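You operate a simulated robot arm through the tools that you are given. There is no shell and no other tool. Be economical: measure what you need, move in short steps, check, and stop when the job is done.

You are at the controls of a simulated two-armed robot. One attempt, no reset.

JOB
Put one of the steel hex cap with a green tops from the top of the back bench on the right middle shelf of the cart. Then fetch the steel pot from the top of the back bench and set it on top of the blue gauge there. Then open the small drawer with the brown mark. Keep to this order.

It is judged by the outcome, as a careful person would: the job done as asked, and still so three seconds after it is handed in. It fails if anything else is knocked over, pushed out of place, dropped, spilled or broken. A push-on lid holds only when it is set on centred and level and pressed home; a screw cap is set on level and turned clockwise until tight.

ROBOT AND FRAMES
Two 7-joint arms with two-finger parallel grippers on one trunk, on a base that drives. Base frame: it is fixed to the floor where the robot stands at the start and does not move with it; the origin is under the middle of the robot, x ahead of it, y to its left, z up; the surface under the hand at the start is at about z = 0.9. Units: m, degrees, N and s.
The left shoulder is at the start at [0.08, 0.131, 0.947], the right one opposite. With the tool pointing down near the work surface each hand reaches from about 0.38 to 0.84 m from the robot's upright axis, wherever it stands, measured 20 degrees to its own side. Places, roughly: right middle shelf of the cart [-2.3, -0.4, 0.6]; small drawer with the brown mark [0.7, 1.1, 0.9]. Payload 1.57 kg a hand.
Tool frame (each hand has its own): the origin (TCP) lies between the finger pads and is the grasp point; the fingertips stand 0.03 m ahead of it; z points along the fingers, y is the line along which they close. The gripper opens to 0.11 m. The fingers are 0.024 m wide and 0.012 m thick; the gripper's body (0.048 by 0.112 m) begins 0.078 m behind the TCP.
Orientation is that of the tool frame in the base frame, as a unit quaternion [w, x, y, z]. With the fingers straight down and closing along the base's y, the tool's x points along the base's -x, its y along +y and its z along -z.

CONTROLS
- The arms move only by the tool step_arm. It takes "left_commands", "right_commands" or both (then of equal length, played together; a hand with none holds still); each is a list of rows, each a list of 6 numbers: the shift along the tool's x, y, z in m, then the turn, a rotation vector about the tool's x, y, z in degrees. In form: [[tx, ty, tz, rx, ry, rz], ...]. A call has 1 to 8 rows; each row shifts and turns the commanded pose from where the row before left it, along the tool's axes as they then stand. "left_gripper" and "right_gripper" are, for a hand that has rows, the finger opening in m, from 0 to 0.11, set as the call begins (left out, the last holds). A row lasts 0.2 s, in which the tool goes at most 0.05 m and 8.6 degrees; a call with a longer step from one row to the next is refused whole, and so is a gripper value outside its range. Where a pose cannot be reached the arm comes as near as it can. A force on the tool above 40 N (or 10 N above the force at the start of the call, whichever is more), or a blocked arm, ends the call early, and 0.2 s more pass. The fingers move at their own pace (about 0.108 m/s each) and stop on an object; they squeeze with about 43 N. The grip force told is the motor's: it shows also when the fingers shut on nothing. Time passes only in rows, and 0.2 s behind the last, so rows that do not move let the fingers close. The reply holds the time, the measured pose of the TCP, the force on the tool along the base axes, the opening and the grip force, in the units named above and with some noise, with the torque about the TCP (base axes, N m) and any sound that the robot's microphone picked up.
- Cameras (640 x 400 px; columns grow to the right, rows downward): "scene" is now at [-0.0574, 0.0381, 1.4265]; the picture's right is [0.42, -0.91, -0.00], its down [-0.45, -0.21, -0.87] and it looks along [0.78, 0.37, -0.50] (base axes); focal length 234 px, centre (320, 200). "left" rides on the left gripper at [0.07, -0.016, -0.141] in its tool frame; the picture's right is [0.23, 0.97, 0.00], its down [-0.86, 0.20, -0.48] and it looks along [-0.47, 0.11, 0.88] (tool axes); focal length 222 px, centre (320, 200). "right" rides on the right gripper at [0.07, 0.016, -0.141] in its tool frame; the picture's right is [-0.23, 0.97, 0.00], its down [-0.86, -0.20, -0.48] and it looks along [-0.47, -0.11, 0.88] (tool axes); focal length 222 px, centre (320, 200). There is no depth. A picture from a camera that has moved, and an enlarged one, comes with that camera's place and axes in the base frame and with its lens.
- get_image(camera): a new picture of that camera. No time passes.
- steer(legs): drives the robot by 1 to 6 legs, each [ahead, left, turn to the left] in m, m and degrees, along the robot's own axes; the way and the turn of a leg run together, so that a leg with both is an arc; at most 1.5 m and 180 degrees a leg. The arms and the cameras ride along, it lands a little off, and it stops where it bumps. It gives what a move gives.
- pan_tilt(pan, tilt): turns the head with the scene camera to pan (to the left, within 109 degrees either way) and tilt (down, from -29 to 69), counted from straight ahead of the robot. It gives what a move gives.
- zoom(camera, box): a new picture of the part [left, top, right, bottom] of that camera's present view, enlarged. No time passes.
- sign_off(): hands the job in; it is judged then, once.

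Work in short steps. Places have to be worked out from the pictures, the camera data and where the tool is seen: move nearer, look again, correct. Check each grasp and each placing, and mend what went wrong. You have 165 turns and 138 pictures in all, those below and enlarged ones among them. Open the grippers and draw the arms clear of the work before you hand the job in, unless the task says otherwise; then end with one line.

The tools are called by a JSON object that holds its "name" and its "arguments". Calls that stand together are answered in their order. step_arm: Moves the arms, as the interface text tells. Its arguments: {"type":"object","properties":{"left_commands":{"type":"array","items":{"type":"array","items":{"type":"number"}}},"left_gripper":{"type":"number"},"right_commands":{"type":"array","items":{"type":"array","items":{"type":"number"}}},"right_gripper":{"type":"number"}},"required":[]} The other tools are called the same way: steer (legs) drives the base; pan_tilt (pan, tilt) turns the head that bears the scene camera; get_image (camera) takes a picture; zoom (camera, box) takes an enlarged picture of a part of a camera's view; sign_off () hands the job in.

At the start:

```text
t: 0.0
left_eef_pos: [0.5023, 0.3692, 1.2088]
left_tcp_rot: [0.0, 0.0, 1.0, 0.001]
left_ft_force: [1.0, 0.4, -0.3]
left_moment: [0.01, -0.05, 0.02]
left_grip_width: 0.1101
left_finger_force: 0.0
right_eef_pos: [0.6427, -0.1345, 1.1721]
right_tcp_rot: [0.001, 0.0, 1.0, 0.0]
right_ft_force: [0.3, 0.5, 0.1]
right_moment: [-0.06, 0.01, -0.04]
right_grip_width: 0.1099
right_finger_force: 0.0
robot x, y, heading: [0.0029, 0.0019, -0.0]
head pan, tilt: [25.1, 29.9]
```

scene: 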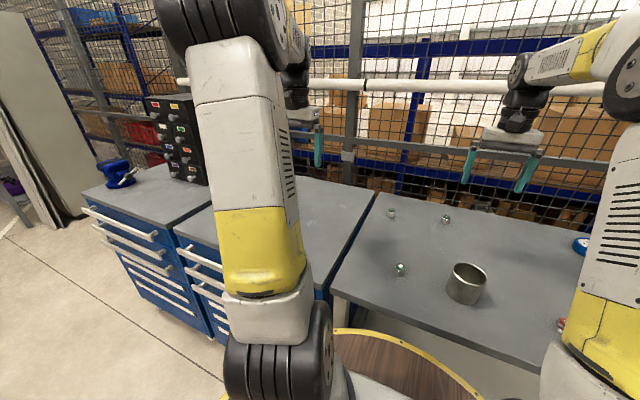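
right: 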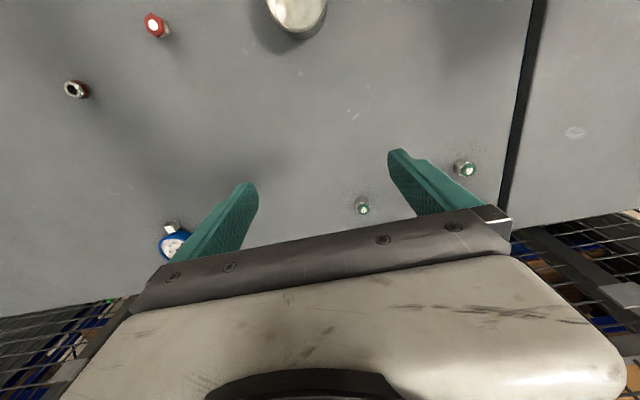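
left: 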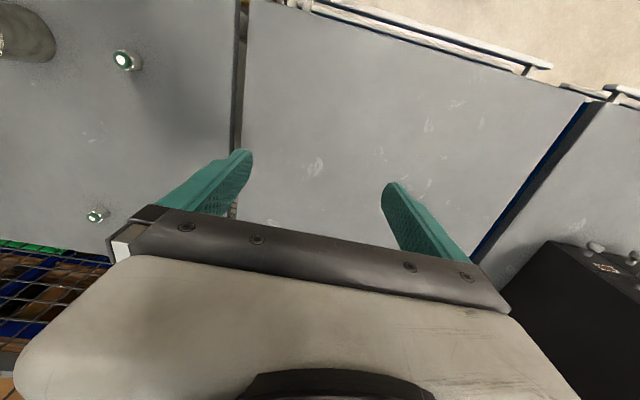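

I begin by enlarging the bench objects to tell them apart.

{"name": "zoom", "arguments": {"camera": "scene", "box": [330, 180, 600, 350]}}

{"name": "zoom", "arguments": {"camera": "right", "box": [40, 0, 520, 300]}}

{"name": "zoom", "arguments": {"camera": "left", "box": [0, 0, 320, 250]}}

```text
2.35 times, centred on (465, 265) of scene
camera zoom: at [-0.0574, 0.0381, 1.4265], right [0.42, -0.91, 0.0], down [-0.45, -0.21, -0.87], along [0.78, 0.37, -0.5], focal length 550 px, centre (-21, 47)
```

zoom: 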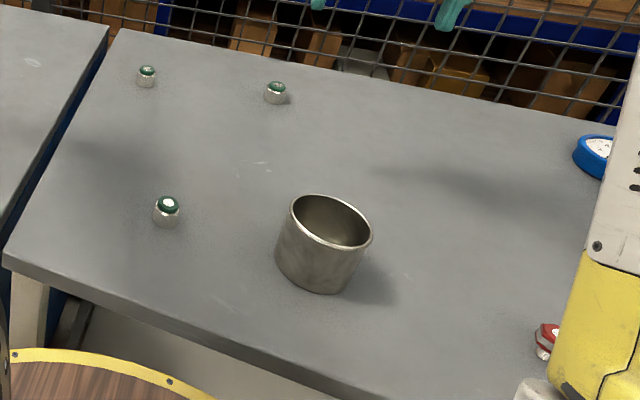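

```text
1.33 times, centred on (280, 150) of right
camera zoom: at [0.5724, -0.118, 1.3124], right [0.23, 0.97, 0.0], down [0.86, -0.2, 0.48], along [0.47, -0.11, -0.88], focal length 296 px, centre (373, 267)
```

zoom: 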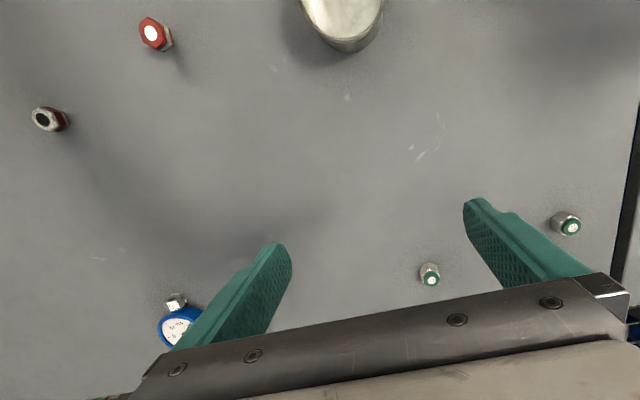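

```text
1.60 times, centred on (160, 125) of left
camera zoom: at [0.433, 0.3541, 1.3488], right [-0.23, 0.97, 0.0], down [0.86, 0.2, 0.48], along [0.47, 0.11, -0.88], focal length 355 px, centre (576, 320)
```

zoom: 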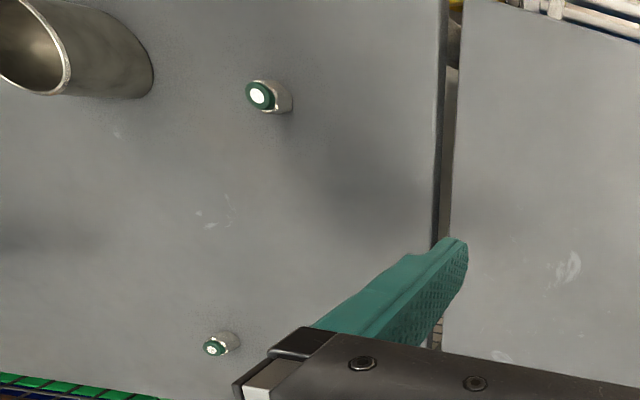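

Three green-topped caps, the pot near (0.47,-0.14), and the gauge near (0.82,-0.51). Before grasping I look to the right/back to find the cart and know which way the grasp must approach.

{"name": "pan_tilt", "arguments": {"pan": -105, "tilt": 25}}

{"name": "get_image", "arguments": {"camera": "scene"}}

{"name": "pan_tilt", "arguments": {"pan": 105, "tilt": 25}}

{"name": "get_image", "arguments": {"camera": "scene"}}

{"name": "pan_tilt", "arguments": {"pan": 60, "tilt": 25}}

{"name": "get_image", "arguments": {"camera": "scene"}}

```text
t: 2.1
left_eef_pos: [0.5028, 0.3695, 1.2095]
left_tcp_rot: [0.0, 0.0, 1.0, 0.0]
left_ft_force: [1.0, 0.5, 0.0]
left_moment: [-0.02, 0.03, -0.01]
left_grip_width: 0.1102
left_finger_force: 0.0
right_eef_pos: [0.644, -0.1338, 1.171]
right_tcp_rot: [0.0, 0.0, 1.0, 0.0]
right_ft_force: [-0.6, -0.1, 0.4]
right_moment: [0.02, -0.01, 0.04]
right_grip_width: 0.1099
right_finger_force: 0.1
robot x, y, heading: [0.001, -0.0012, -0.0]
head pan, tilt: [-105.0, 25.0]
```

```text
131 pictures are left
camera scene: at [-0.1631, -0.0894, 1.4343], right [-0.97, 0.26, 0.0], down [0.11, 0.41, -0.91], along [-0.23, -0.88, -0.42], focal length 234 px, centre (320, 200)
```

scene: 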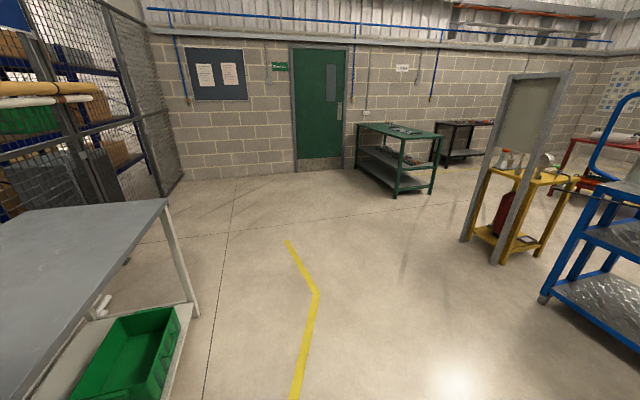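

```text
t: 5.2
left_eef_pos: [0.5023, 0.3707, 1.2084]
left_tcp_rot: [0.0, 0.0, 1.0, 0.0]
left_ft_force: [-1.1, -0.7, 0.5]
left_moment: [0.02, -0.02, 0.03]
left_grip_width: 0.1098
left_finger_force: 0.0
right_eef_pos: [0.6435, -0.1342, 1.1714]
right_tcp_rot: [-0.001, 0.0, 1.0, 0.0]
right_ft_force: [0.9, -0.1, -0.1]
right_moment: [0.02, 0.0, 0.02]
right_grip_width: 0.11
right_finger_force: 0.0
robot x, y, heading: [-0.0013, 0.0016, 0.0]
head pan, tilt: [105.0, 25.0]
```

```text
130 pictures are left
camera scene: at [-0.1631, 0.0887, 1.4343], right [0.97, 0.26, 0.0], down [0.11, -0.41, -0.91], along [-0.23, 0.88, -0.42], focal length 234 px, centre (320, 200)
```

scene: 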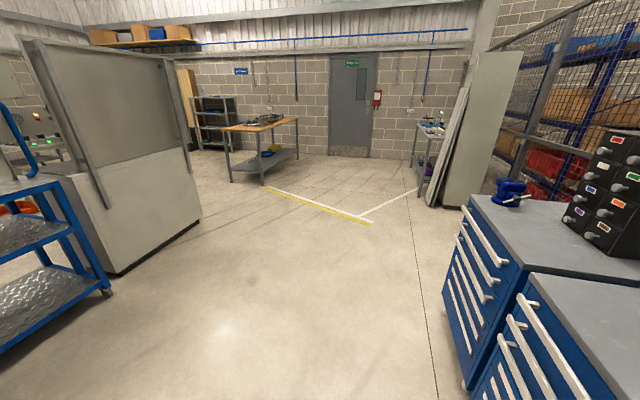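

```text
t: 6.3
left_eef_pos: [0.5036, 0.3691, 1.2076]
left_tcp_rot: [-0.001, 0.0, 1.0, -0.001]
left_ft_force: [0.6, 0.0, -0.1]
left_moment: [0.01, -0.01, -0.01]
left_grip_width: 0.11
left_finger_force: 0.1
right_eef_pos: [0.6429, -0.1338, 1.1711]
right_tcp_rot: [0.0, 0.0, 1.0, 0.0]
right_ft_force: [0.7, -0.4, -0.5]
right_moment: [0.02, 0.03, 0.0]
right_grip_width: 0.1097
right_finger_force: 0.1
robot x, y, heading: [0.0048, 0.0003, -0.3]
head pan, tilt: [60.0, 25.0]
```

```text
129 pictures are left
camera scene: at [-0.0933, 0.0795, 1.4343], right [0.87, -0.5, 0.0], down [-0.21, -0.37, -0.91], along [0.45, 0.79, -0.42], focal length 234 px, centre (320, 200)
```

scene: 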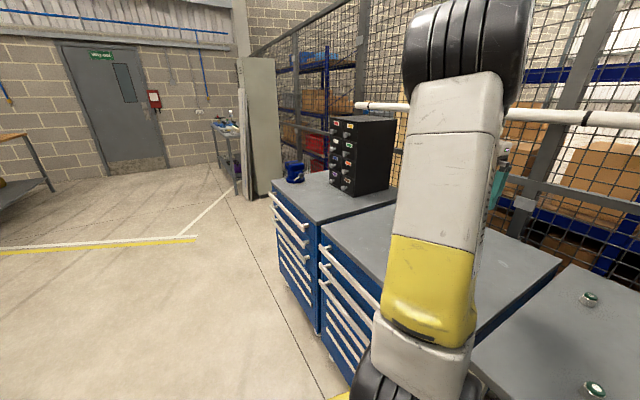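

The cart is behind me, clear floor around. I turn in place to inspect it before choosing the grasp.

{"name": "steer", "arguments": {"legs": [[-0.3, 0, 0], [0, 0, -180]]}}

{"name": "pan_tilt", "arguments": {"pan": 0, "tilt": 30}}

{"name": "get_image", "arguments": {"camera": "scene"}}

```text
t: 15.7
left_eef_pos: [-0.8054, -0.3661, 1.2083]
left_tcp_rot: [-0.001, 1.0, -0.003, 0.0]
left_ft_force: [0.2, -0.6, -0.3]
left_moment: [0.01, 0.03, 0.03]
left_grip_width: 0.1098
left_finger_force: 0.1
right_eef_pos: [-0.9418, 0.1385, 1.1711]
right_tcp_rot: [0.0, 1.0, -0.002, 0.0]
right_ft_force: [0.1, -0.2, 0.8]
right_moment: [-0.03, -0.03, 0.0]
right_grip_width: 0.1101
right_finger_force: 0.0
robot x, y, heading: [-0.294, 0.0039, 179.7]
head pan, tilt: [60.0, 25.0]
```

```text
t: 17.0
left_eef_pos: [-0.8047, -0.3661, 1.2086]
left_tcp_rot: [0.0, 1.0, -0.002, 0.0]
left_ft_force: [0.9, 0.8, 0.7]
left_moment: [0.01, 0.0, -0.03]
left_grip_width: 0.1099
left_finger_force: 0.1
right_eef_pos: [-0.9415, 0.1382, 1.1713]
right_tcp_rot: [0.0, 1.0, -0.002, 0.001]
right_ft_force: [-0.9, -0.1, 0.4]
right_moment: [-0.01, 0.0, -0.01]
right_grip_width: 0.1097
right_finger_force: 0.1
robot x, y, heading: [-0.2989, -0.0007, 179.7]
head pan, tilt: [0.0, 30.0]
```

```text
128 pictures are left
camera scene: at [-0.2495, -0.0005, 1.4263], right [0.01, 1.0, 0.0], down [0.5, 0.0, -0.87], along [-0.87, 0.0, -0.5], focal length 234 px, centre (320, 200)
```

scene: 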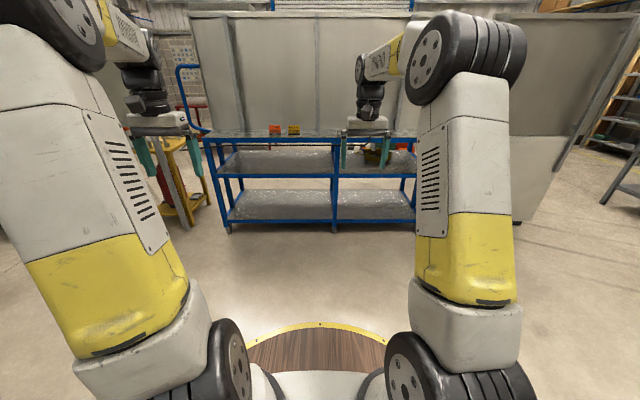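

The cart has two middle bays; the stated place (y≈-0.4) is the bay at the picture's left. I enlarge.

{"name": "zoom", "arguments": {"camera": "scene", "box": [170, 100, 430, 250]}}

```text
2.46 times, centred on (300, 175) of scene
camera zoom: at [-0.2495, -0.0005, 1.4263], right [0.01, 1.0, 0.0], down [0.5, 0.0, -0.87], along [-0.87, 0.0, -0.5], focal length 576 px, centre (369, 262)
```

zoom: 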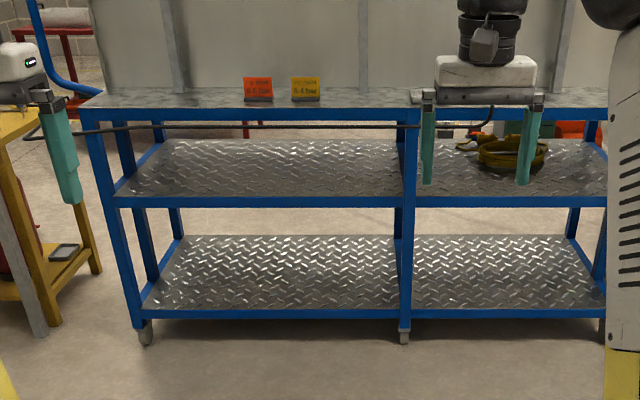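

The bay at y≈-0.38 is open at its front (x≈-2.15, z≈0.6–0.87) with a cord near its top, so I'll grip the cap with the hand pitched about 40° below horizontal. I return to the bench, standing slightly to the left.

{"name": "steer", "arguments": {"legs": [[0, 0, -180], [0.2, 0.2, 0]]}}

{"name": "pan_tilt", "arguments": {"pan": -10, "tilt": 40}}

{"name": "get_image", "arguments": {"camera": "scene"}}

```text
t: 26.3
left_eef_pos: [0.4117, 0.5625, 1.2078]
left_tcp_rot: [0.001, 0.007, 1.0, -0.001]
left_ft_force: [-0.5, -0.9, -0.3]
left_moment: [0.0, 0.0, -0.04]
left_grip_width: 0.1099
left_finger_force: 0.0
right_eef_pos: [0.5466, 0.0577, 1.1703]
right_tcp_rot: [0.0, 0.006, 1.0, 0.0]
right_ft_force: [-0.4, -0.8, -0.7]
right_moment: [-0.01, -0.02, 0.01]
right_grip_width: 0.1102
right_finger_force: 0.0
robot x, y, heading: [-0.0956, 0.1979, -0.7]
head pan, tilt: [0.0, 30.0]
```

```text
t: 27.0
left_eef_pos: [0.411, 0.5634, 1.2078]
left_tcp_rot: [0.0, 0.006, 1.0, 0.0]
left_ft_force: [-1.1, -0.6, -0.5]
left_moment: [0.0, -0.03, 0.0]
left_grip_width: 0.1099
left_finger_force: 0.0
right_eef_pos: [0.5451, 0.056, 1.1704]
right_tcp_rot: [0.0, 0.006, 1.0, 0.0]
right_ft_force: [0.0, -0.1, 0.2]
right_moment: [0.01, -0.01, 0.0]
right_grip_width: 0.1098
right_finger_force: 0.0
robot x, y, heading: [-0.1022, 0.1976, -0.9]
head pan, tilt: [-10.0, 40.0]
```

```text
126 pictures are left
camera scene: at [-0.1518, 0.1843, 1.411], right [-0.18, -0.98, 0.0], down [-0.63, 0.12, -0.77], along [0.75, -0.14, -0.64], focal length 234 px, centre (320, 200)
```

scene: 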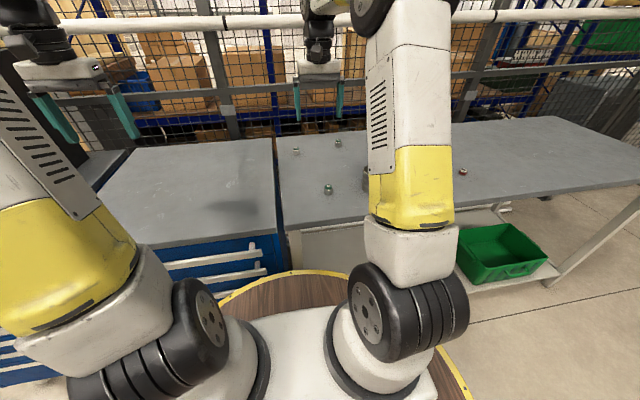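

Cap A is at about (0.475, 0.04). I pitch the right hand up by 50° (to 40° below horizontal) in place.

{"name": "step_arm", "arguments": {"right_commands": [[0, 0, 0, 0, -8.4, 0], [0, 0, 0, 0, -8.4, 0], [0, 0, 0, 0, -8.4, 0], [0, 0, 0, 0, -8.4, 0], [0, 0, 0, 0, -8.4, 0], [0, 0, 0, 0, -8, 0]], "right_gripper": 0.07}}

{"name": "get_image", "arguments": {"camera": "right"}}

```text
t: 28.4
left_eef_pos: [0.4117, 0.5618, 1.2092]
left_tcp_rot: [0.001, 0.006, 1.0, 0.0]
left_ft_force: [-0.7, -0.4, -0.4]
left_moment: [-0.01, 0.01, 0.01]
left_grip_width: 0.1102
left_finger_force: 0.1
right_eef_pos: [0.5457, 0.0564, 1.1725]
right_tcp_rot: [0.424, 0.006, 0.906, -0.003]
right_ft_force: [-0.2, -0.4, -0.1]
right_moment: [0.01, -0.01, -0.01]
right_grip_width: 0.0699
right_finger_force: 0.0
robot x, y, heading: [-0.0984, 0.1946, -0.8]
head pan, tilt: [-10.0, 40.0]
```

```text
125 pictures are left
camera right: at [0.3914, 0.0752, 1.2088], right [0.16, 0.97, 0.18], down [0.18, -0.2, 0.96], along [0.97, -0.12, -0.21], focal length 222 px, centre (320, 200)
```

right: 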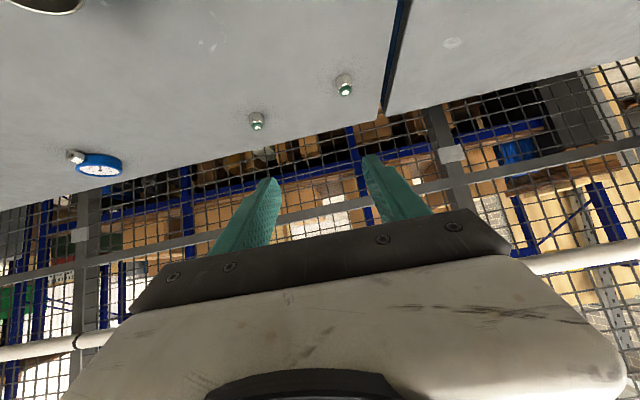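

Now move to the pre-grasp point ~0.15 m back along the tool from cap A.

{"name": "step_arm", "arguments": {"right_commands": [[0.038, -0.0033, -0.0086, 0, 0, 0], [0.038, -0.0033, -0.0086, 0, 0, 0], [0.038, -0.0033, -0.0086, 0, 0, 0], [0.038, -0.0033, -0.0086, 0, 0, 0], [0.038, -0.0033, -0.0086, 0, 0, 0], [0.038, -0.0033, -0.0086, 0, 0, 0], [0, 0, 0, 0, 0, 0]]}}

{"name": "get_image", "arguments": {"camera": "right"}}

{"name": "get_image", "arguments": {"camera": "scene"}}

```text
t: 30.0
left_eef_pos: [0.4104, 0.5627, 1.2085]
left_tcp_rot: [0.0, 0.007, 1.0, -0.001]
left_ft_force: [0.1, -0.2, 0.2]
left_moment: [0.01, 0.03, 0.01]
left_grip_width: 0.1097
left_finger_force: 0.0
right_eef_pos: [0.4246, 0.0431, 1.0709]
right_tcp_rot: [0.422, 0.005, 0.907, -0.002]
right_ft_force: [0.3, -0.9, -0.8]
right_moment: [-0.03, 0.01, 0.0]
right_grip_width: 0.0698
right_finger_force: 0.2
right hand out of reach, approached as far as the arm can: row 5, 6
robot x, y, heading: [-0.0955, 0.1956, -0.7]
head pan, tilt: [-10.0, 40.0]
```

```text
124 pictures are left
camera right: at [0.271, 0.0599, 1.1088], right [0.16, 0.97, 0.17], down [0.18, -0.2, 0.96], along [0.97, -0.12, -0.21], focal length 222 px, centre (320, 200)
```

right: 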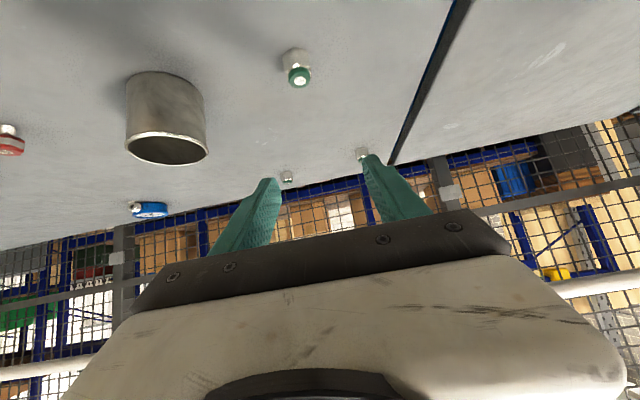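

```text
123 pictures are left
camera scene: at [-0.1519, 0.1842, 1.411], right [-0.18, -0.98, 0.0], down [-0.63, 0.12, -0.77], along [0.75, -0.14, -0.64], focal length 234 px, centre (320, 200)
```

scene: 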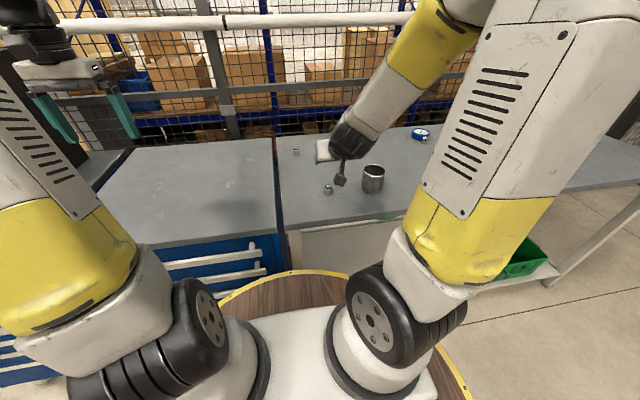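

The arm is too folded at this pitch; cap A's base is at (0.475, 0.038), top z≈0.93. I back the base 0.15 m and see where the hand is.

{"name": "steer", "arguments": {"legs": [[-0.15, 0, 0]]}}

{"name": "step_arm", "arguments": {"right_commands": [[0, 0, 0, 0, 0, 0]]}}

```text
t: 31.4
left_eef_pos: [0.2601, 0.5642, 1.2098]
left_tcp_rot: [0.001, 0.005, 1.0, 0.0]
left_ft_force: [0.4, 0.1, 0.7]
left_moment: [0.02, -0.02, 0.02]
left_grip_width: 0.1098
left_finger_force: 0.0
right_eef_pos: [0.2745, 0.0444, 1.0709]
right_tcp_rot: [0.422, 0.004, 0.907, -0.002]
right_ft_force: [0.4, 0.4, -0.6]
right_moment: [0.01, -0.01, 0.0]
right_grip_width: 0.0697
right_finger_force: 0.1
robot x, y, heading: [-0.2485, 0.201, -0.6]
head pan, tilt: [-10.0, 40.0]
```

```text
t: 31.8
left_eef_pos: [0.26, 0.5633, 1.208]
left_tcp_rot: [0.0, 0.005, 1.0, 0.001]
left_ft_force: [0.4, 0.6, -0.9]
left_moment: [0.02, 0.0, 0.0]
left_grip_width: 0.1094
left_finger_force: 0.0
right_eef_pos: [0.2744, 0.0435, 1.071]
right_tcp_rot: [0.422, 0.005, 0.907, -0.002]
right_ft_force: [0.4, -0.1, 0.3]
right_moment: [0.01, -0.01, -0.01]
right_grip_width: 0.0701
right_finger_force: 0.1
robot x, y, heading: [-0.2474, 0.1994, -0.7]
head pan, tilt: [-10.0, 40.0]
```

The hand moved with the base; I advance to 0.1 m short of the cap.

{"name": "step_arm", "arguments": {"right_commands": [[-0.0035, -0.002, 0.0405, 0, 0, 0], [-0.0035, -0.002, 0.0405, 0, 0, 0], [-0.0035, -0.002, 0.0405, 0, 0, 0], [0, 0, 0, 0, 0, 0]]}}

{"name": "get_image", "arguments": {"camera": "right"}}

```text
t: 32.8
left_eef_pos: [0.2585, 0.5651, 1.2083]
left_tcp_rot: [0.001, 0.005, 1.0, 0.0]
left_ft_force: [-0.5, 0.6, 0.5]
left_moment: [0.01, 0.01, 0.02]
left_grip_width: 0.1099
left_finger_force: 0.0
right_eef_pos: [0.3757, 0.0379, 1.0018]
right_tcp_rot: [0.421, 0.005, 0.907, -0.002]
right_ft_force: [0.3, 0.6, 0.2]
right_moment: [-0.02, -0.01, 0.0]
right_grip_width: 0.07
right_finger_force: 0.1
robot x, y, heading: [-0.248, 0.1989, -0.4]
head pan, tilt: [-10.0, 40.0]
```

```text
122 pictures are left
camera right: at [0.2205, 0.0557, 1.0389], right [0.16, 0.97, 0.17], down [0.18, -0.2, 0.96], along [0.97, -0.12, -0.21], focal length 222 px, centre (320, 200)
```

right: 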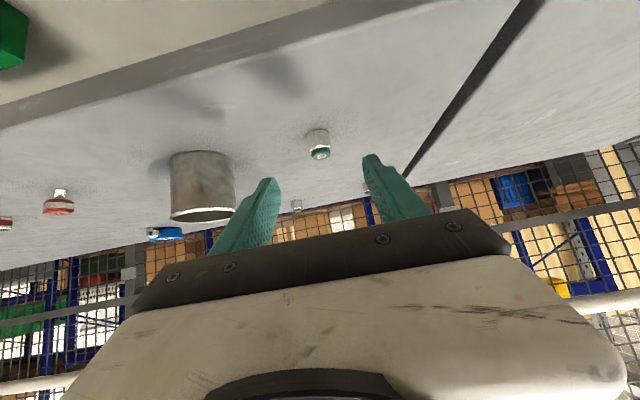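

Cap centre is at x≈0.471. As the fingertips stand 3 cm ahead, I'll grip with the tip region: TCP to about (0.457, 0.038, 0.934).

{"name": "step_arm", "arguments": {"right_commands": [[0.0003, 0, 0.03, 0, 0, 0], [0.0003, 0, 0.03, 0, 0, 0], [0.0003, 0, 0.025, 0, 0, 0], [0, 0, 0.019, 0, 0, 0], [0, 0, 0, 0, 0, 0]]}}

{"name": "get_image", "arguments": {"camera": "right"}}

{"name": "zoom", "arguments": {"camera": "scene", "box": [270, 120, 430, 220]}}

```text
t: 34.0
left_eef_pos: [0.2598, 0.5639, 1.2077]
left_tcp_rot: [0.0, 0.006, 1.0, 0.0]
left_ft_force: [-0.2, 0.1, 0.1]
left_moment: [-0.01, -0.02, -0.01]
left_grip_width: 0.11
left_finger_force: 0.1
right_eef_pos: [0.4538, 0.0368, 0.934]
right_tcp_rot: [0.422, 0.006, 0.906, -0.003]
right_ft_force: [-0.6, -0.3, -0.3]
right_moment: [0.0, 0.0, 0.02]
right_grip_width: 0.07
right_finger_force: 0.1
robot x, y, heading: [-0.2473, 0.2024, -0.3]
head pan, tilt: [-10.0, 40.0]
```

```text
121 pictures are left
camera right: at [0.2998, 0.0545, 0.9713], right [0.16, 0.97, 0.17], down [0.18, -0.2, 0.96], along [0.97, -0.12, -0.21], focal length 222 px, centre (320, 200)
```

right: 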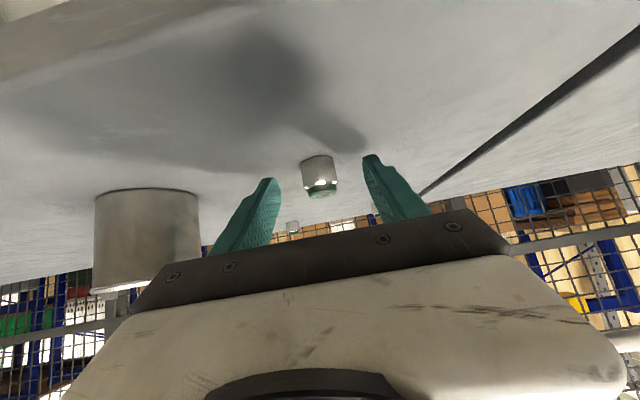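

```text
4.00 times, centred on (350, 170) of scene
camera zoom: at [-0.3027, 0.1858, 1.411], right [-0.18, -0.98, 0.0], down [-0.63, 0.12, -0.77], along [0.75, -0.14, -0.64], focal length 935 px, centre (200, 320)
```

zoom: 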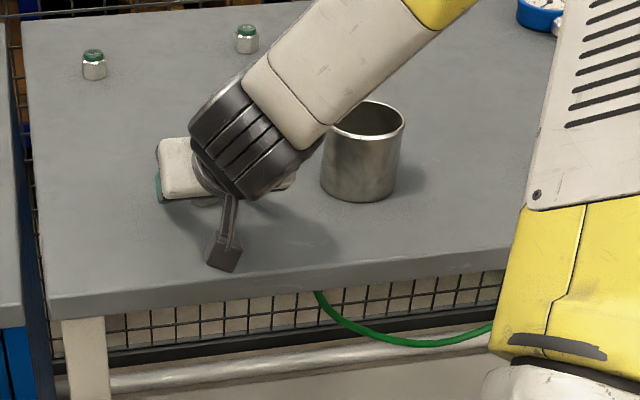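

The cap sits between the fingertips, centred at y≈0.037. A small nudge forward, then close.

{"name": "step_arm", "arguments": {"right_commands": [[-0.002, 0.0, 0.0035, 0, 0, 0], [0, 0, 0, 0, 0, 0]]}}

{"name": "step_arm", "arguments": {"right_commands": [[0, 0, 0, 0, 0, 0], [0, 0, 0, 0, 0, 0], [0, 0, 0, 0, 0, 0], [0, 0, 0, 0, 0, 0]], "right_gripper": 0.0}}

{"name": "get_image", "arguments": {"camera": "right"}}

```text
t: 34.6
left_eef_pos: [0.2604, 0.5652, 1.2073]
left_tcp_rot: [0.0, 0.006, 1.0, 0.0]
left_ft_force: [-0.2, 0.1, -0.1]
left_moment: [0.04, 0.01, -0.03]
left_grip_width: 0.11
left_finger_force: 0.0
right_eef_pos: [0.4581, 0.0366, 0.9334]
right_tcp_rot: [0.422, 0.005, 0.907, -0.003]
right_ft_force: [0.2, 0.1, 0.1]
right_moment: [-0.01, 0.04, -0.01]
right_grip_width: 0.0702
right_finger_force: 0.1
robot x, y, heading: [-0.246, 0.2001, -0.5]
head pan, tilt: [-10.0, 40.0]
```

```text
t: 35.6
left_eef_pos: [0.26, 0.5646, 1.2078]
left_tcp_rot: [0.0, 0.005, 1.0, 0.001]
left_ft_force: [0.5, 0.0, 0.1]
left_moment: [0.0, -0.01, -0.02]
left_grip_width: 0.11
left_finger_force: 0.0
right_eef_pos: [0.4573, 0.0372, 0.9329]
right_tcp_rot: [0.422, 0.004, 0.907, -0.001]
right_ft_force: [-0.1, -0.5, 1.1]
right_moment: [-0.03, -0.06, -0.02]
right_grip_width: 0.0276
right_finger_force: 38.0
robot x, y, heading: [-0.2479, 0.2018, -0.8]
head pan, tilt: [-10.0, 40.0]
```

```text
119 pictures are left
camera right: at [0.3038, 0.0545, 0.9705], right [0.16, 0.97, 0.17], down [0.18, -0.2, 0.96], along [0.97, -0.12, -0.21], focal length 222 px, centre (320, 200)
```

right: 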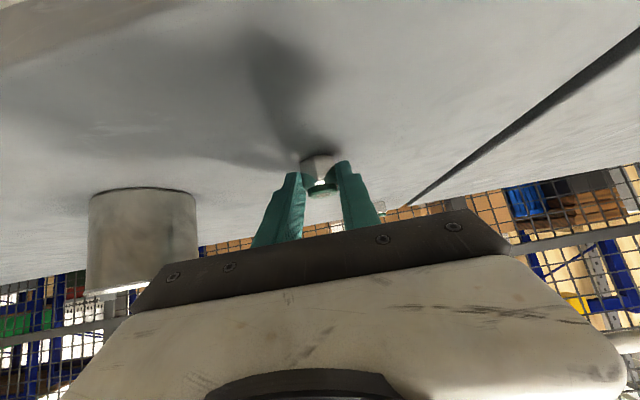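

Grip holds at 27.6 mm. I lift straight up by 0.15 m.

{"name": "step_arm", "arguments": {"right_commands": [[-0.0288, 0, -0.024, 0, 0, 0], [-0.0288, 0, -0.024, 0, 0, 0], [-0.0288, 0, -0.024, 0, 0, 0], [-0.0288, 0, -0.024, 0, 0, 0], [0, 0, 0, 0, 0, 0]]}}

{"name": "get_image", "arguments": {"camera": "right"}}

```text
t: 36.8
left_eef_pos: [0.2596, 0.5642, 1.2077]
left_tcp_rot: [-0.001, 0.006, 1.0, 0.0]
left_ft_force: [0.0, 0.3, 0.7]
left_moment: [-0.04, 0.0, 0.03]
left_grip_width: 0.11
left_finger_force: 0.1
right_eef_pos: [0.4576, 0.0369, 1.083]
right_tcp_rot: [0.422, 0.005, 0.906, -0.002]
right_ft_force: [0.2, -0.5, 0.2]
right_moment: [0.0, -0.01, -0.03]
right_grip_width: 0.0001
right_finger_force: 21.2
robot x, y, heading: [-0.2471, 0.2015, -0.4]
head pan, tilt: [-10.0, 40.0]
```

```text
118 pictures are left
camera right: at [0.3031, 0.0538, 1.1205], right [0.16, 0.97, 0.17], down [0.18, -0.2, 0.96], along [0.97, -0.12, -0.21], focal length 222 px, centre (320, 200)
```

right: 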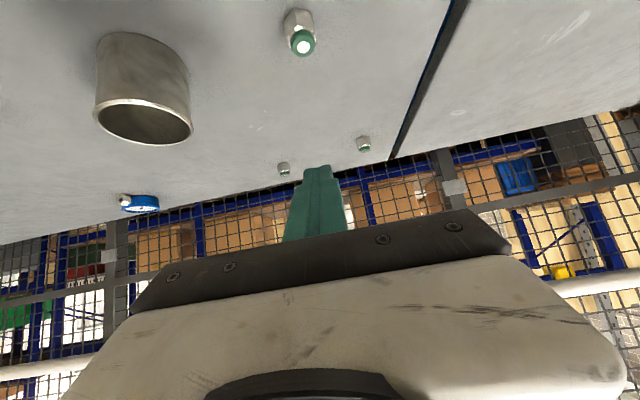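

The cap slipped out and still stands on the bench. I look closely at it and its hex orientation.

{"name": "zoom", "arguments": {"camera": "right", "box": [260, 0, 340, 60]}}

{"name": "zoom", "arguments": {"camera": "right", "box": [250, 130, 390, 250]}}

```text
6.67 times, centred on (300, 30) of right
camera zoom: at [0.3031, 0.0538, 1.1205], right [0.16, 0.97, 0.17], down [0.18, -0.2, 0.96], along [0.97, -0.12, -0.21], focal length 1481 px, centre (453, 1333)
```

zoom: 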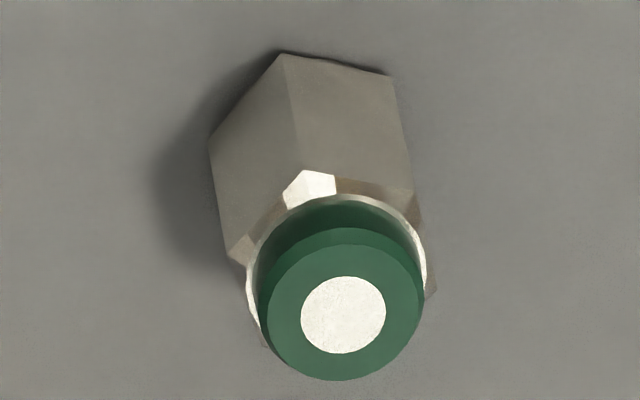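

```text
3.33 times, centred on (320, 190) of right
camera zoom: at [0.3031, 0.0538, 1.1205], right [0.16, 0.97, 0.17], down [0.18, -0.2, 0.96], along [0.97, -0.12, -0.21], focal length 740 px, centre (320, 233)
```

zoom: 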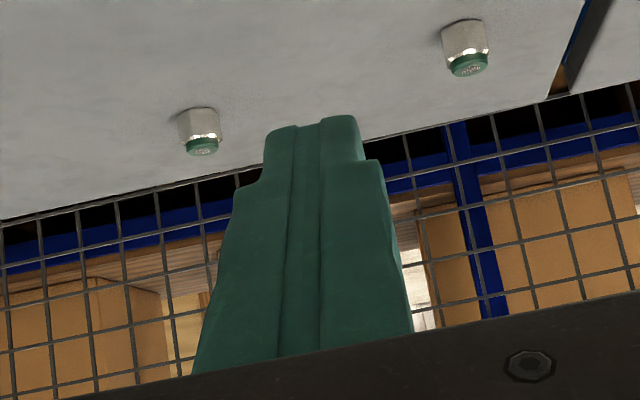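

The cap now has its flats aligned with the closing direction, centre ≈(0.484, 0.043), hex top z≈0.922; I had gripped too high. I reopen and come down again, to be lower and a bit farther forward.

{"name": "step_arm", "arguments": {"right_commands": [[0, 0, 0, 0, 0, 0], [0.025, 0.0015, 0.025, 0, 0, 0], [0.025, 0.0015, 0.025, 0, 0, 0], [0.025, 0.0015, 0.025, 0, 0, 0], [0.025, 0.0015, 0.025, 0, 0, 0], [0, 0, 0, 0, 0, 0]], "right_gripper": 0.06}}

{"name": "zoom", "arguments": {"camera": "right", "box": [240, 120, 400, 220]}}

```text
t: 38.2
left_eef_pos: [0.2592, 0.5657, 1.2086]
left_tcp_rot: [0.0, 0.006, 1.0, -0.001]
left_ft_force: [-0.1, 0.2, 0.1]
left_moment: [0.0, 0.01, -0.03]
left_grip_width: 0.11
left_finger_force: 0.1
right_eef_pos: [0.4687, 0.0422, 0.9411]
right_tcp_rot: [0.422, 0.005, 0.907, -0.003]
right_ft_force: [-0.2, 0.1, 0.9]
right_moment: [-0.01, 0.04, -0.03]
right_grip_width: 0.0598
right_finger_force: 0.1
robot x, y, heading: [-0.2425, 0.2013, -0.6]
head pan, tilt: [-10.0, 40.0]
```

```text
4.00 times, centred on (320, 170) of right
camera zoom: at [0.3157, 0.0601, 0.9787], right [0.16, 0.97, 0.17], down [0.18, -0.2, 0.96], along [0.97, -0.12, -0.21], focal length 888 px, centre (320, 320)
```

zoom: 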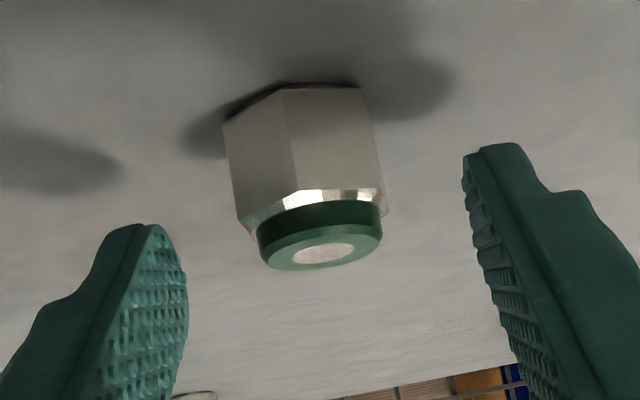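

Cap lies centred between the fingers. I lower 14 mm in small rows watching force.

{"name": "step_arm", "arguments": {"right_commands": [[0.0036, 0.0003, 0.003, 0, 0, 0], [0.0036, 0, 0.003, 0, 0, 0], [0.0036, 0, 0.003, 0, 0, 0], [0, 0, 0, 0, 0, 0]]}}

{"name": "zoom", "arguments": {"camera": "right", "box": [240, 120, 400, 220]}}

```text
t: 39.2
left_eef_pos: [0.2587, 0.564, 1.2081]
left_tcp_rot: [0.0, 0.005, 1.0, 0.0]
left_ft_force: [-0.7, -0.3, 0.5]
left_moment: [-0.01, -0.01, 0.02]
left_grip_width: 0.1099
left_finger_force: 0.1
right_eef_pos: [0.4685, 0.0443, 0.9286]
right_tcp_rot: [0.423, 0.003, 0.906, -0.001]
right_ft_force: [-4.1, -0.2, 6.5]
right_moment: [0.15, -0.02, 0.18]
right_grip_width: 0.0596
right_finger_force: 0.1
robot x, y, heading: [-0.2469, 0.2004, -0.6]
head pan, tilt: [-10.0, 40.0]
```

```text
4.00 times, centred on (320, 170) of right
camera zoom: at [0.3155, 0.0605, 0.9656], right [0.16, 0.97, 0.17], down [0.18, -0.2, 0.96], along [0.97, -0.12, -0.21], focal length 888 px, centre (320, 320)
```

zoom: 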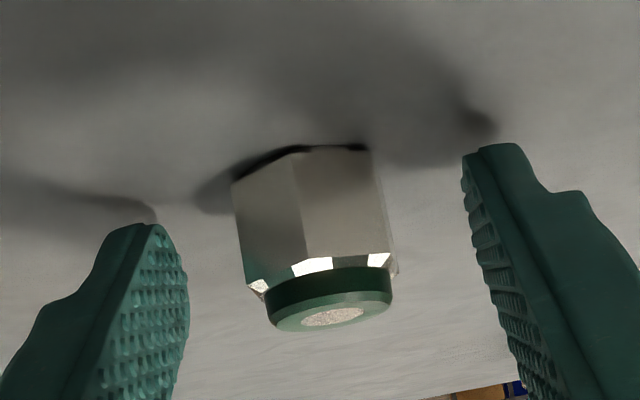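

Light bench contact (6 N), so the tips are right at the surface. Ease up 1.5 mm and 3 mm forward, then close.

{"name": "step_arm", "arguments": {"right_commands": [[-0.0031, 0, 0.0013, 0, 0, 0], [0, 0, 0, 0, 0, 0]]}}

{"name": "step_arm", "arguments": {"right_commands": [[0, 0, 0, 0, 0, 0], [0, 0, 0, 0, 0, 0], [0, 0, 0, 0, 0, 0], [0, 0, 0, 0, 0, 0]], "right_gripper": 0.0}}

{"name": "zoom", "arguments": {"camera": "right", "box": [240, 120, 400, 220]}}

```text
t: 39.8
left_eef_pos: [0.2599, 0.5646, 1.2075]
left_tcp_rot: [0.0, 0.006, 1.0, 0.0]
left_ft_force: [-0.2, 0.0, 0.2]
left_moment: [0.02, -0.01, 0.0]
left_grip_width: 0.1099
left_finger_force: 0.0
right_eef_pos: [0.4712, 0.0428, 0.929]
right_tcp_rot: [0.422, 0.005, 0.907, -0.002]
right_ft_force: [-0.1, 0.2, 0.2]
right_moment: [-0.01, 0.01, 0.0]
right_grip_width: 0.0601
right_finger_force: 0.1
robot x, y, heading: [-0.2464, 0.2035, -0.6]
head pan, tilt: [-10.0, 40.0]
```

```text
t: 40.8
left_eef_pos: [0.261, 0.5647, 1.2081]
left_tcp_rot: [-0.001, 0.006, 1.0, 0.0]
left_ft_force: [0.6, -0.2, 0.4]
left_moment: [0.03, -0.01, -0.01]
left_grip_width: 0.1099
left_finger_force: 0.1
right_eef_pos: [0.472, 0.0435, 0.9283]
right_tcp_rot: [0.422, 0.004, 0.907, -0.002]
right_ft_force: [-0.4, 1.6, -0.7]
right_moment: [-0.02, -0.02, -0.02]
right_grip_width: 0.0275
right_finger_force: 37.8
robot x, y, heading: [-0.2479, 0.2027, -0.8]
head pan, tilt: [-10.0, 40.0]
```

```text
4.00 times, centred on (320, 170) of right
camera zoom: at [0.3187, 0.0604, 0.9667], right [0.16, 0.97, 0.17], down [0.18, -0.2, 0.96], along [0.97, -0.12, -0.21], focal length 888 px, centre (320, 320)
```

zoom: 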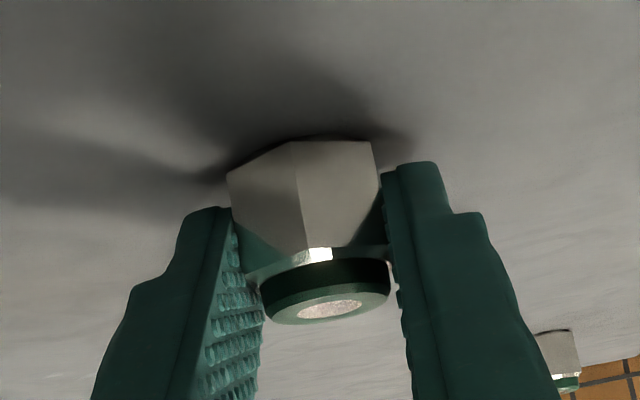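

Contact is on the hex flats. A slow 2 cm lift to test.

{"name": "step_arm", "arguments": {"right_commands": [[-0.0038, 0, -0.0032, 0, 0, 0], [-0.0038, 0, -0.0032, 0, 0, 0], [-0.0038, 0, -0.0032, 0, 0, 0], [-0.0038, 0, -0.0032, 0, 0, 0], [0, 0, 0, 0, 0, 0]]}}

{"name": "zoom", "arguments": {"camera": "right", "box": [240, 120, 400, 220]}}

```text
t: 42.0
left_eef_pos: [0.2599, 0.5645, 1.209]
left_tcp_rot: [0.0, 0.005, 1.0, -0.001]
left_ft_force: [0.8, -0.1, 0.1]
left_moment: [0.0, 0.02, -0.03]
left_grip_width: 0.1099
left_finger_force: 0.0
right_eef_pos: [0.473, 0.0416, 0.949]
right_tcp_rot: [0.422, 0.004, 0.907, -0.002]
right_ft_force: [-0.4, -0.2, -0.4]
right_moment: [-0.02, 0.02, -0.01]
right_grip_width: 0.0273
right_finger_force: 37.7
robot x, y, heading: [-0.2477, 0.2012, -0.7]
head pan, tilt: [-10.0, 40.0]
```

```text
4.00 times, centred on (320, 170) of right
camera zoom: at [0.3192, 0.0601, 0.9864], right [0.16, 0.97, 0.17], down [0.18, -0.2, 0.96], along [0.97, -0.12, -0.21], focal length 888 px, centre (320, 320)
```

zoom: 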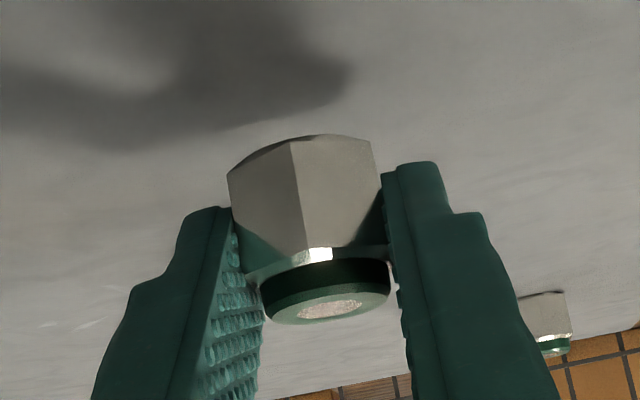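

The cap is lifted firmly. I raise another 0.15 m.

{"name": "step_arm", "arguments": {"right_commands": [[-0.0192, 0, -0.016, 0, 0, 0], [-0.0192, 0, -0.016, 0, 0, 0], [-0.0192, 0, -0.016, 0, 0, 0], [-0.0192, 0, -0.016, 0, 0, 0], [-0.0192, 0, -0.016, 0, 0, 0], [-0.0192, 0, -0.016, 0, 0, 0], [0, 0, 0, 0, 0, 0]]}}

{"name": "steer", "arguments": {"legs": [[-0.2, 0, 0], [0, 0, -180]]}}

{"name": "pan_tilt", "arguments": {"pan": 15, "tilt": 35}}

{"name": "get_image", "arguments": {"camera": "scene"}}

{"name": "get_image", "arguments": {"camera": "right"}}

```text
t: 43.6
left_eef_pos: [0.2594, 0.5647, 1.2086]
left_tcp_rot: [0.0, 0.005, 1.0, 0.0]
left_ft_force: [-0.1, -0.5, 0.2]
left_moment: [0.0, 0.01, 0.0]
left_grip_width: 0.1099
left_finger_force: 0.1
right_eef_pos: [0.4721, 0.0427, 1.0997]
right_tcp_rot: [0.422, 0.006, 0.907, -0.003]
right_ft_force: [0.2, 0.1, -1.2]
right_moment: [-0.02, 0.01, 0.03]
right_grip_width: 0.0279
right_finger_force: 38.0
robot x, y, heading: [-0.244, 0.1994, -0.6]
head pan, tilt: [-10.0, 40.0]
```

```text
t: 52.4
left_eef_pos: [-0.9402, -0.1783, 1.2093]
left_tcp_rot: [0.0, 1.0, 0.012, 0.0]
left_ft_force: [-0.6, -0.7, 0.5]
left_moment: [0.01, 0.0, 0.0]
left_grip_width: 0.1099
left_finger_force: 0.0
right_eef_pos: [-1.1698, 0.3379, 1.099]
right_tcp_rot: [0.004, 0.907, 0.009, -0.422]
right_ft_force: [0.3, 0.1, -0.9]
right_moment: [-0.03, -0.02, 0.0]
right_grip_width: 0.0276
right_finger_force: 37.9
robot x, y, heading: [-0.4436, 0.2065, -178.7]
head pan, tilt: [-10.0, 40.0]
```

```text
t: 53.3
left_eef_pos: [-0.94, -0.1781, 1.2087]
left_tcp_rot: [0.0, 1.0, 0.011, 0.0]
left_ft_force: [-0.1, -0.3, 0.0]
left_moment: [-0.03, -0.03, -0.04]
left_grip_width: 0.1099
left_finger_force: 0.1
right_eef_pos: [-1.1686, 0.3375, 1.0995]
right_tcp_rot: [0.004, 0.906, 0.009, -0.422]
right_ft_force: [0.7, 0.4, -0.7]
right_moment: [0.02, -0.03, 0.01]
right_grip_width: 0.0273
right_finger_force: 38.3
robot x, y, heading: [-0.4458, 0.2033, -178.9]
head pan, tilt: [15.0, 35.0]
```

```text
111 pictures are left
camera scene: at [-0.3902, 0.1808, 1.4185], right [-0.28, 0.96, 0.0], down [0.55, 0.16, -0.82], along [-0.79, -0.23, -0.57], focal length 234 px, centre (320, 200)
```

scene: 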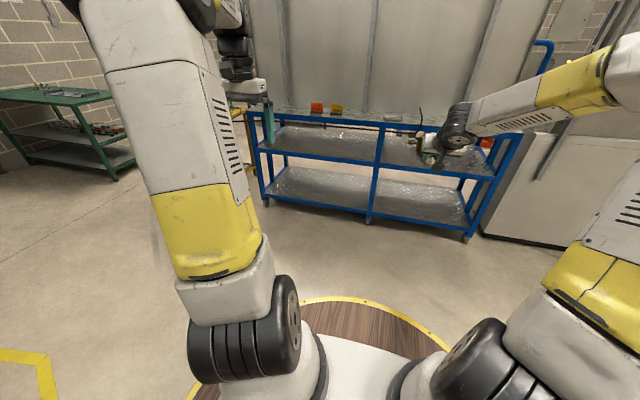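

```text
110 pictures are left
camera right: at [-1.0175, 0.3241, 1.1371], right [-0.13, -0.98, 0.17], down [-0.19, 0.2, 0.96], along [-0.97, 0.09, -0.21], focal length 222 px, centre (320, 200)
```

right: 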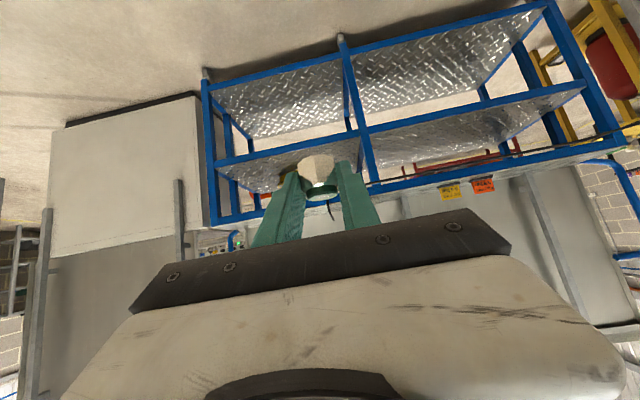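

Cap is held. I move the base sideways toward the left-hand bay and somewhat nearer.

{"name": "steer", "arguments": {"legs": [[0, 0, -1.1], [0.4, 0.68, 0]]}}

{"name": "get_image", "arguments": {"camera": "scene"}}

{"name": "get_image", "arguments": {"camera": "right"}}

```text
t: 57.9
left_eef_pos: [-1.3459, -0.8478, 1.2079]
left_tcp_rot: [0.0, 1.0, 0.0, 0.0]
left_ft_force: [0.0, -0.7, 0.3]
left_moment: [0.0, 0.03, 0.0]
left_grip_width: 0.1098
left_finger_force: 0.1
right_eef_pos: [-1.5633, -0.327, 1.0996]
right_tcp_rot: [0.0, 0.907, 0.001, -0.422]
right_ft_force: [0.7, -0.4, 0.6]
right_moment: [-0.04, -0.03, 0.01]
right_grip_width: 0.0273
right_finger_force: 37.9
robot x, y, heading: [-0.8413, -0.4772, 180.1]
head pan, tilt: [15.0, 35.0]
```

```text
109 pictures are left
camera scene: at [-0.7877, -0.5006, 1.4185], right [-0.26, 0.97, 0.0], down [0.55, 0.15, -0.82], along [-0.79, -0.21, -0.57], focal length 234 px, centre (320, 200)
```

scene: 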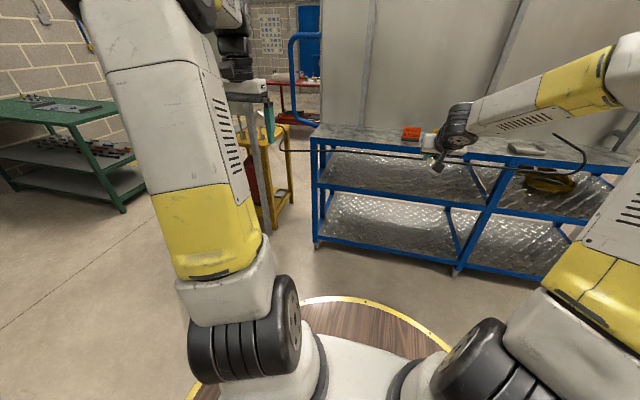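

```text
108 pictures are left
camera right: at [-1.4116, -0.3435, 1.1371], right [-0.15, -0.97, 0.17], down [-0.18, 0.2, 0.96], along [-0.97, 0.11, -0.21], focal length 222 px, centre (320, 200)
```

right: 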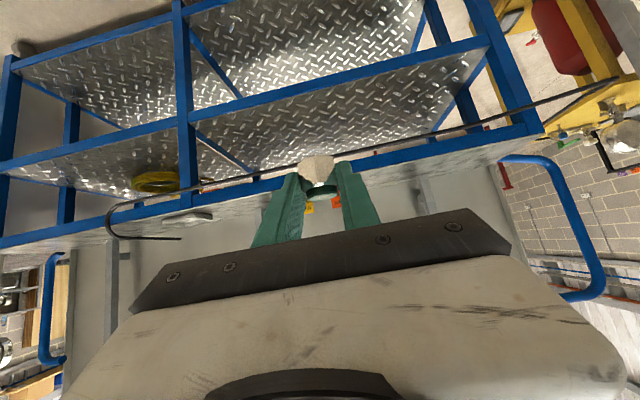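

A hose crosses in front of the bay near its top. I view it from the left hand's camera and enlarge to locate it.

{"name": "get_image", "arguments": {"camera": "left"}}

{"name": "zoom", "arguments": {"camera": "scene", "box": [260, 90, 620, 290]}}

```text
107 pictures are left
camera left: at [-1.2763, -0.8294, 1.3488], right [0.23, -0.97, 0.0], down [-0.86, -0.2, 0.48], along [-0.47, -0.11, -0.88], focal length 222 px, centre (320, 200)
```

left: 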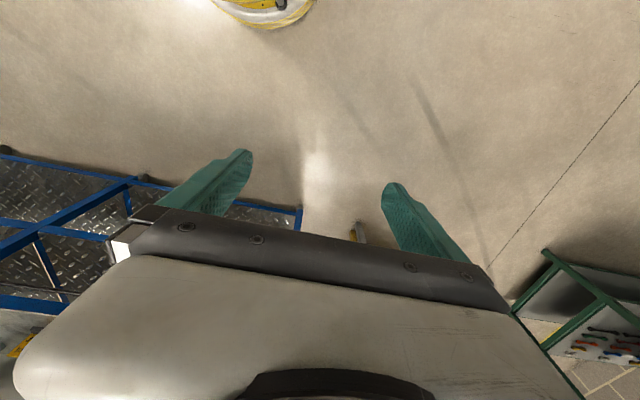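

```text
1.78 times, centred on (440, 190) of scene
camera zoom: at [-0.7877, -0.5006, 1.4185], right [-0.26, 0.97, 0.0], down [0.55, 0.15, -0.82], along [-0.79, -0.21, -0.57], focal length 416 px, centre (107, 218)
```

zoom: 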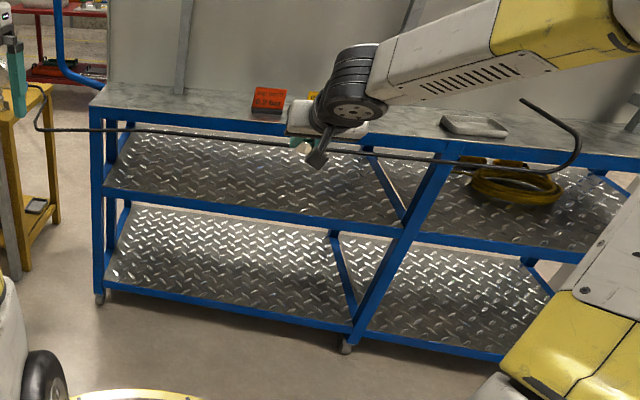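

The hose appears ~0.1 m in front of the cart at z≈0.88; the hand must pass below. I lower the arm here, well short of the cart, to z≈0.70.

{"name": "step_arm", "arguments": {"right_commands": [[0.0366, 0, 0.0306, 0, 0, 0], [0.0366, 0, 0.0306, 0, 0, 0], [0.0366, 0, 0.0306, 0, 0, 0], [0.0366, 0, 0.0306, 0, 0, 0], [0.0366, 0, 0.0306, 0, 0, 0], [0.0366, 0, 0.0306, 0, 0, 0], [0.0366, 0, 0.0306, 0, 0, 0], [0.0366, 0, 0.0306, 0, 0, 0]]}}

{"name": "get_image", "arguments": {"camera": "right"}}

{"name": "get_image", "arguments": {"camera": "scene"}}

```text
t: 59.7
left_eef_pos: [-1.3456, -0.8467, 1.2085]
left_tcp_rot: [0.0, 1.0, 0.0, 0.0]
left_ft_force: [1.3, 0.5, 0.9]
left_moment: [-0.05, 0.03, 0.06]
left_grip_width: 0.1101
left_finger_force: 0.1
right_eef_pos: [-1.5643, -0.3279, 0.718]
right_tcp_rot: [0.0, 0.906, 0.0, -0.423]
right_ft_force: [0.0, -0.6, -0.2]
right_moment: [0.0, 0.03, -0.03]
right_grip_width: 0.0274
right_finger_force: 38.1
robot x, y, heading: [-0.8442, -0.4771, 179.8]
head pan, tilt: [15.0, 35.0]
```

```text
105 pictures are left
camera right: at [-1.4113, -0.3442, 0.7548], right [-0.15, -0.97, 0.17], down [-0.18, 0.2, 0.96], along [-0.97, 0.11, -0.21], focal length 222 px, centre (320, 200)
```

right: 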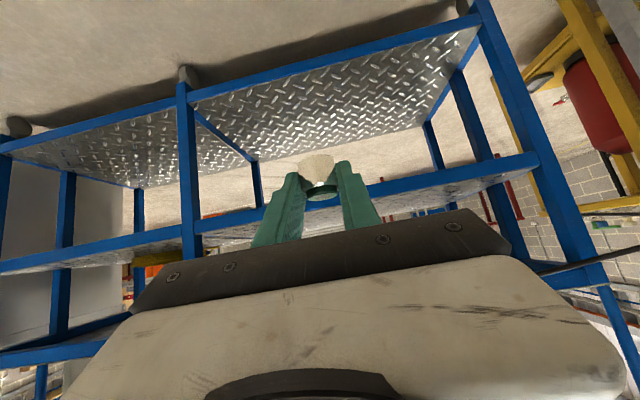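

```text
104 pictures are left
camera scene: at [-0.7875, -0.5008, 1.4185], right [-0.26, 0.97, 0.0], down [0.55, 0.15, -0.82], along [-0.79, -0.21, -0.57], focal length 234 px, centre (320, 200)
```

scene: 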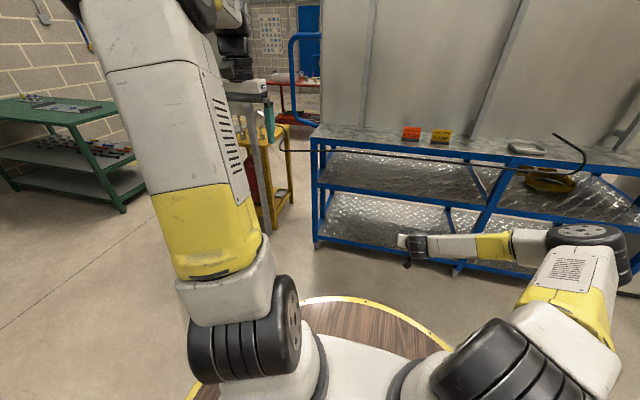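

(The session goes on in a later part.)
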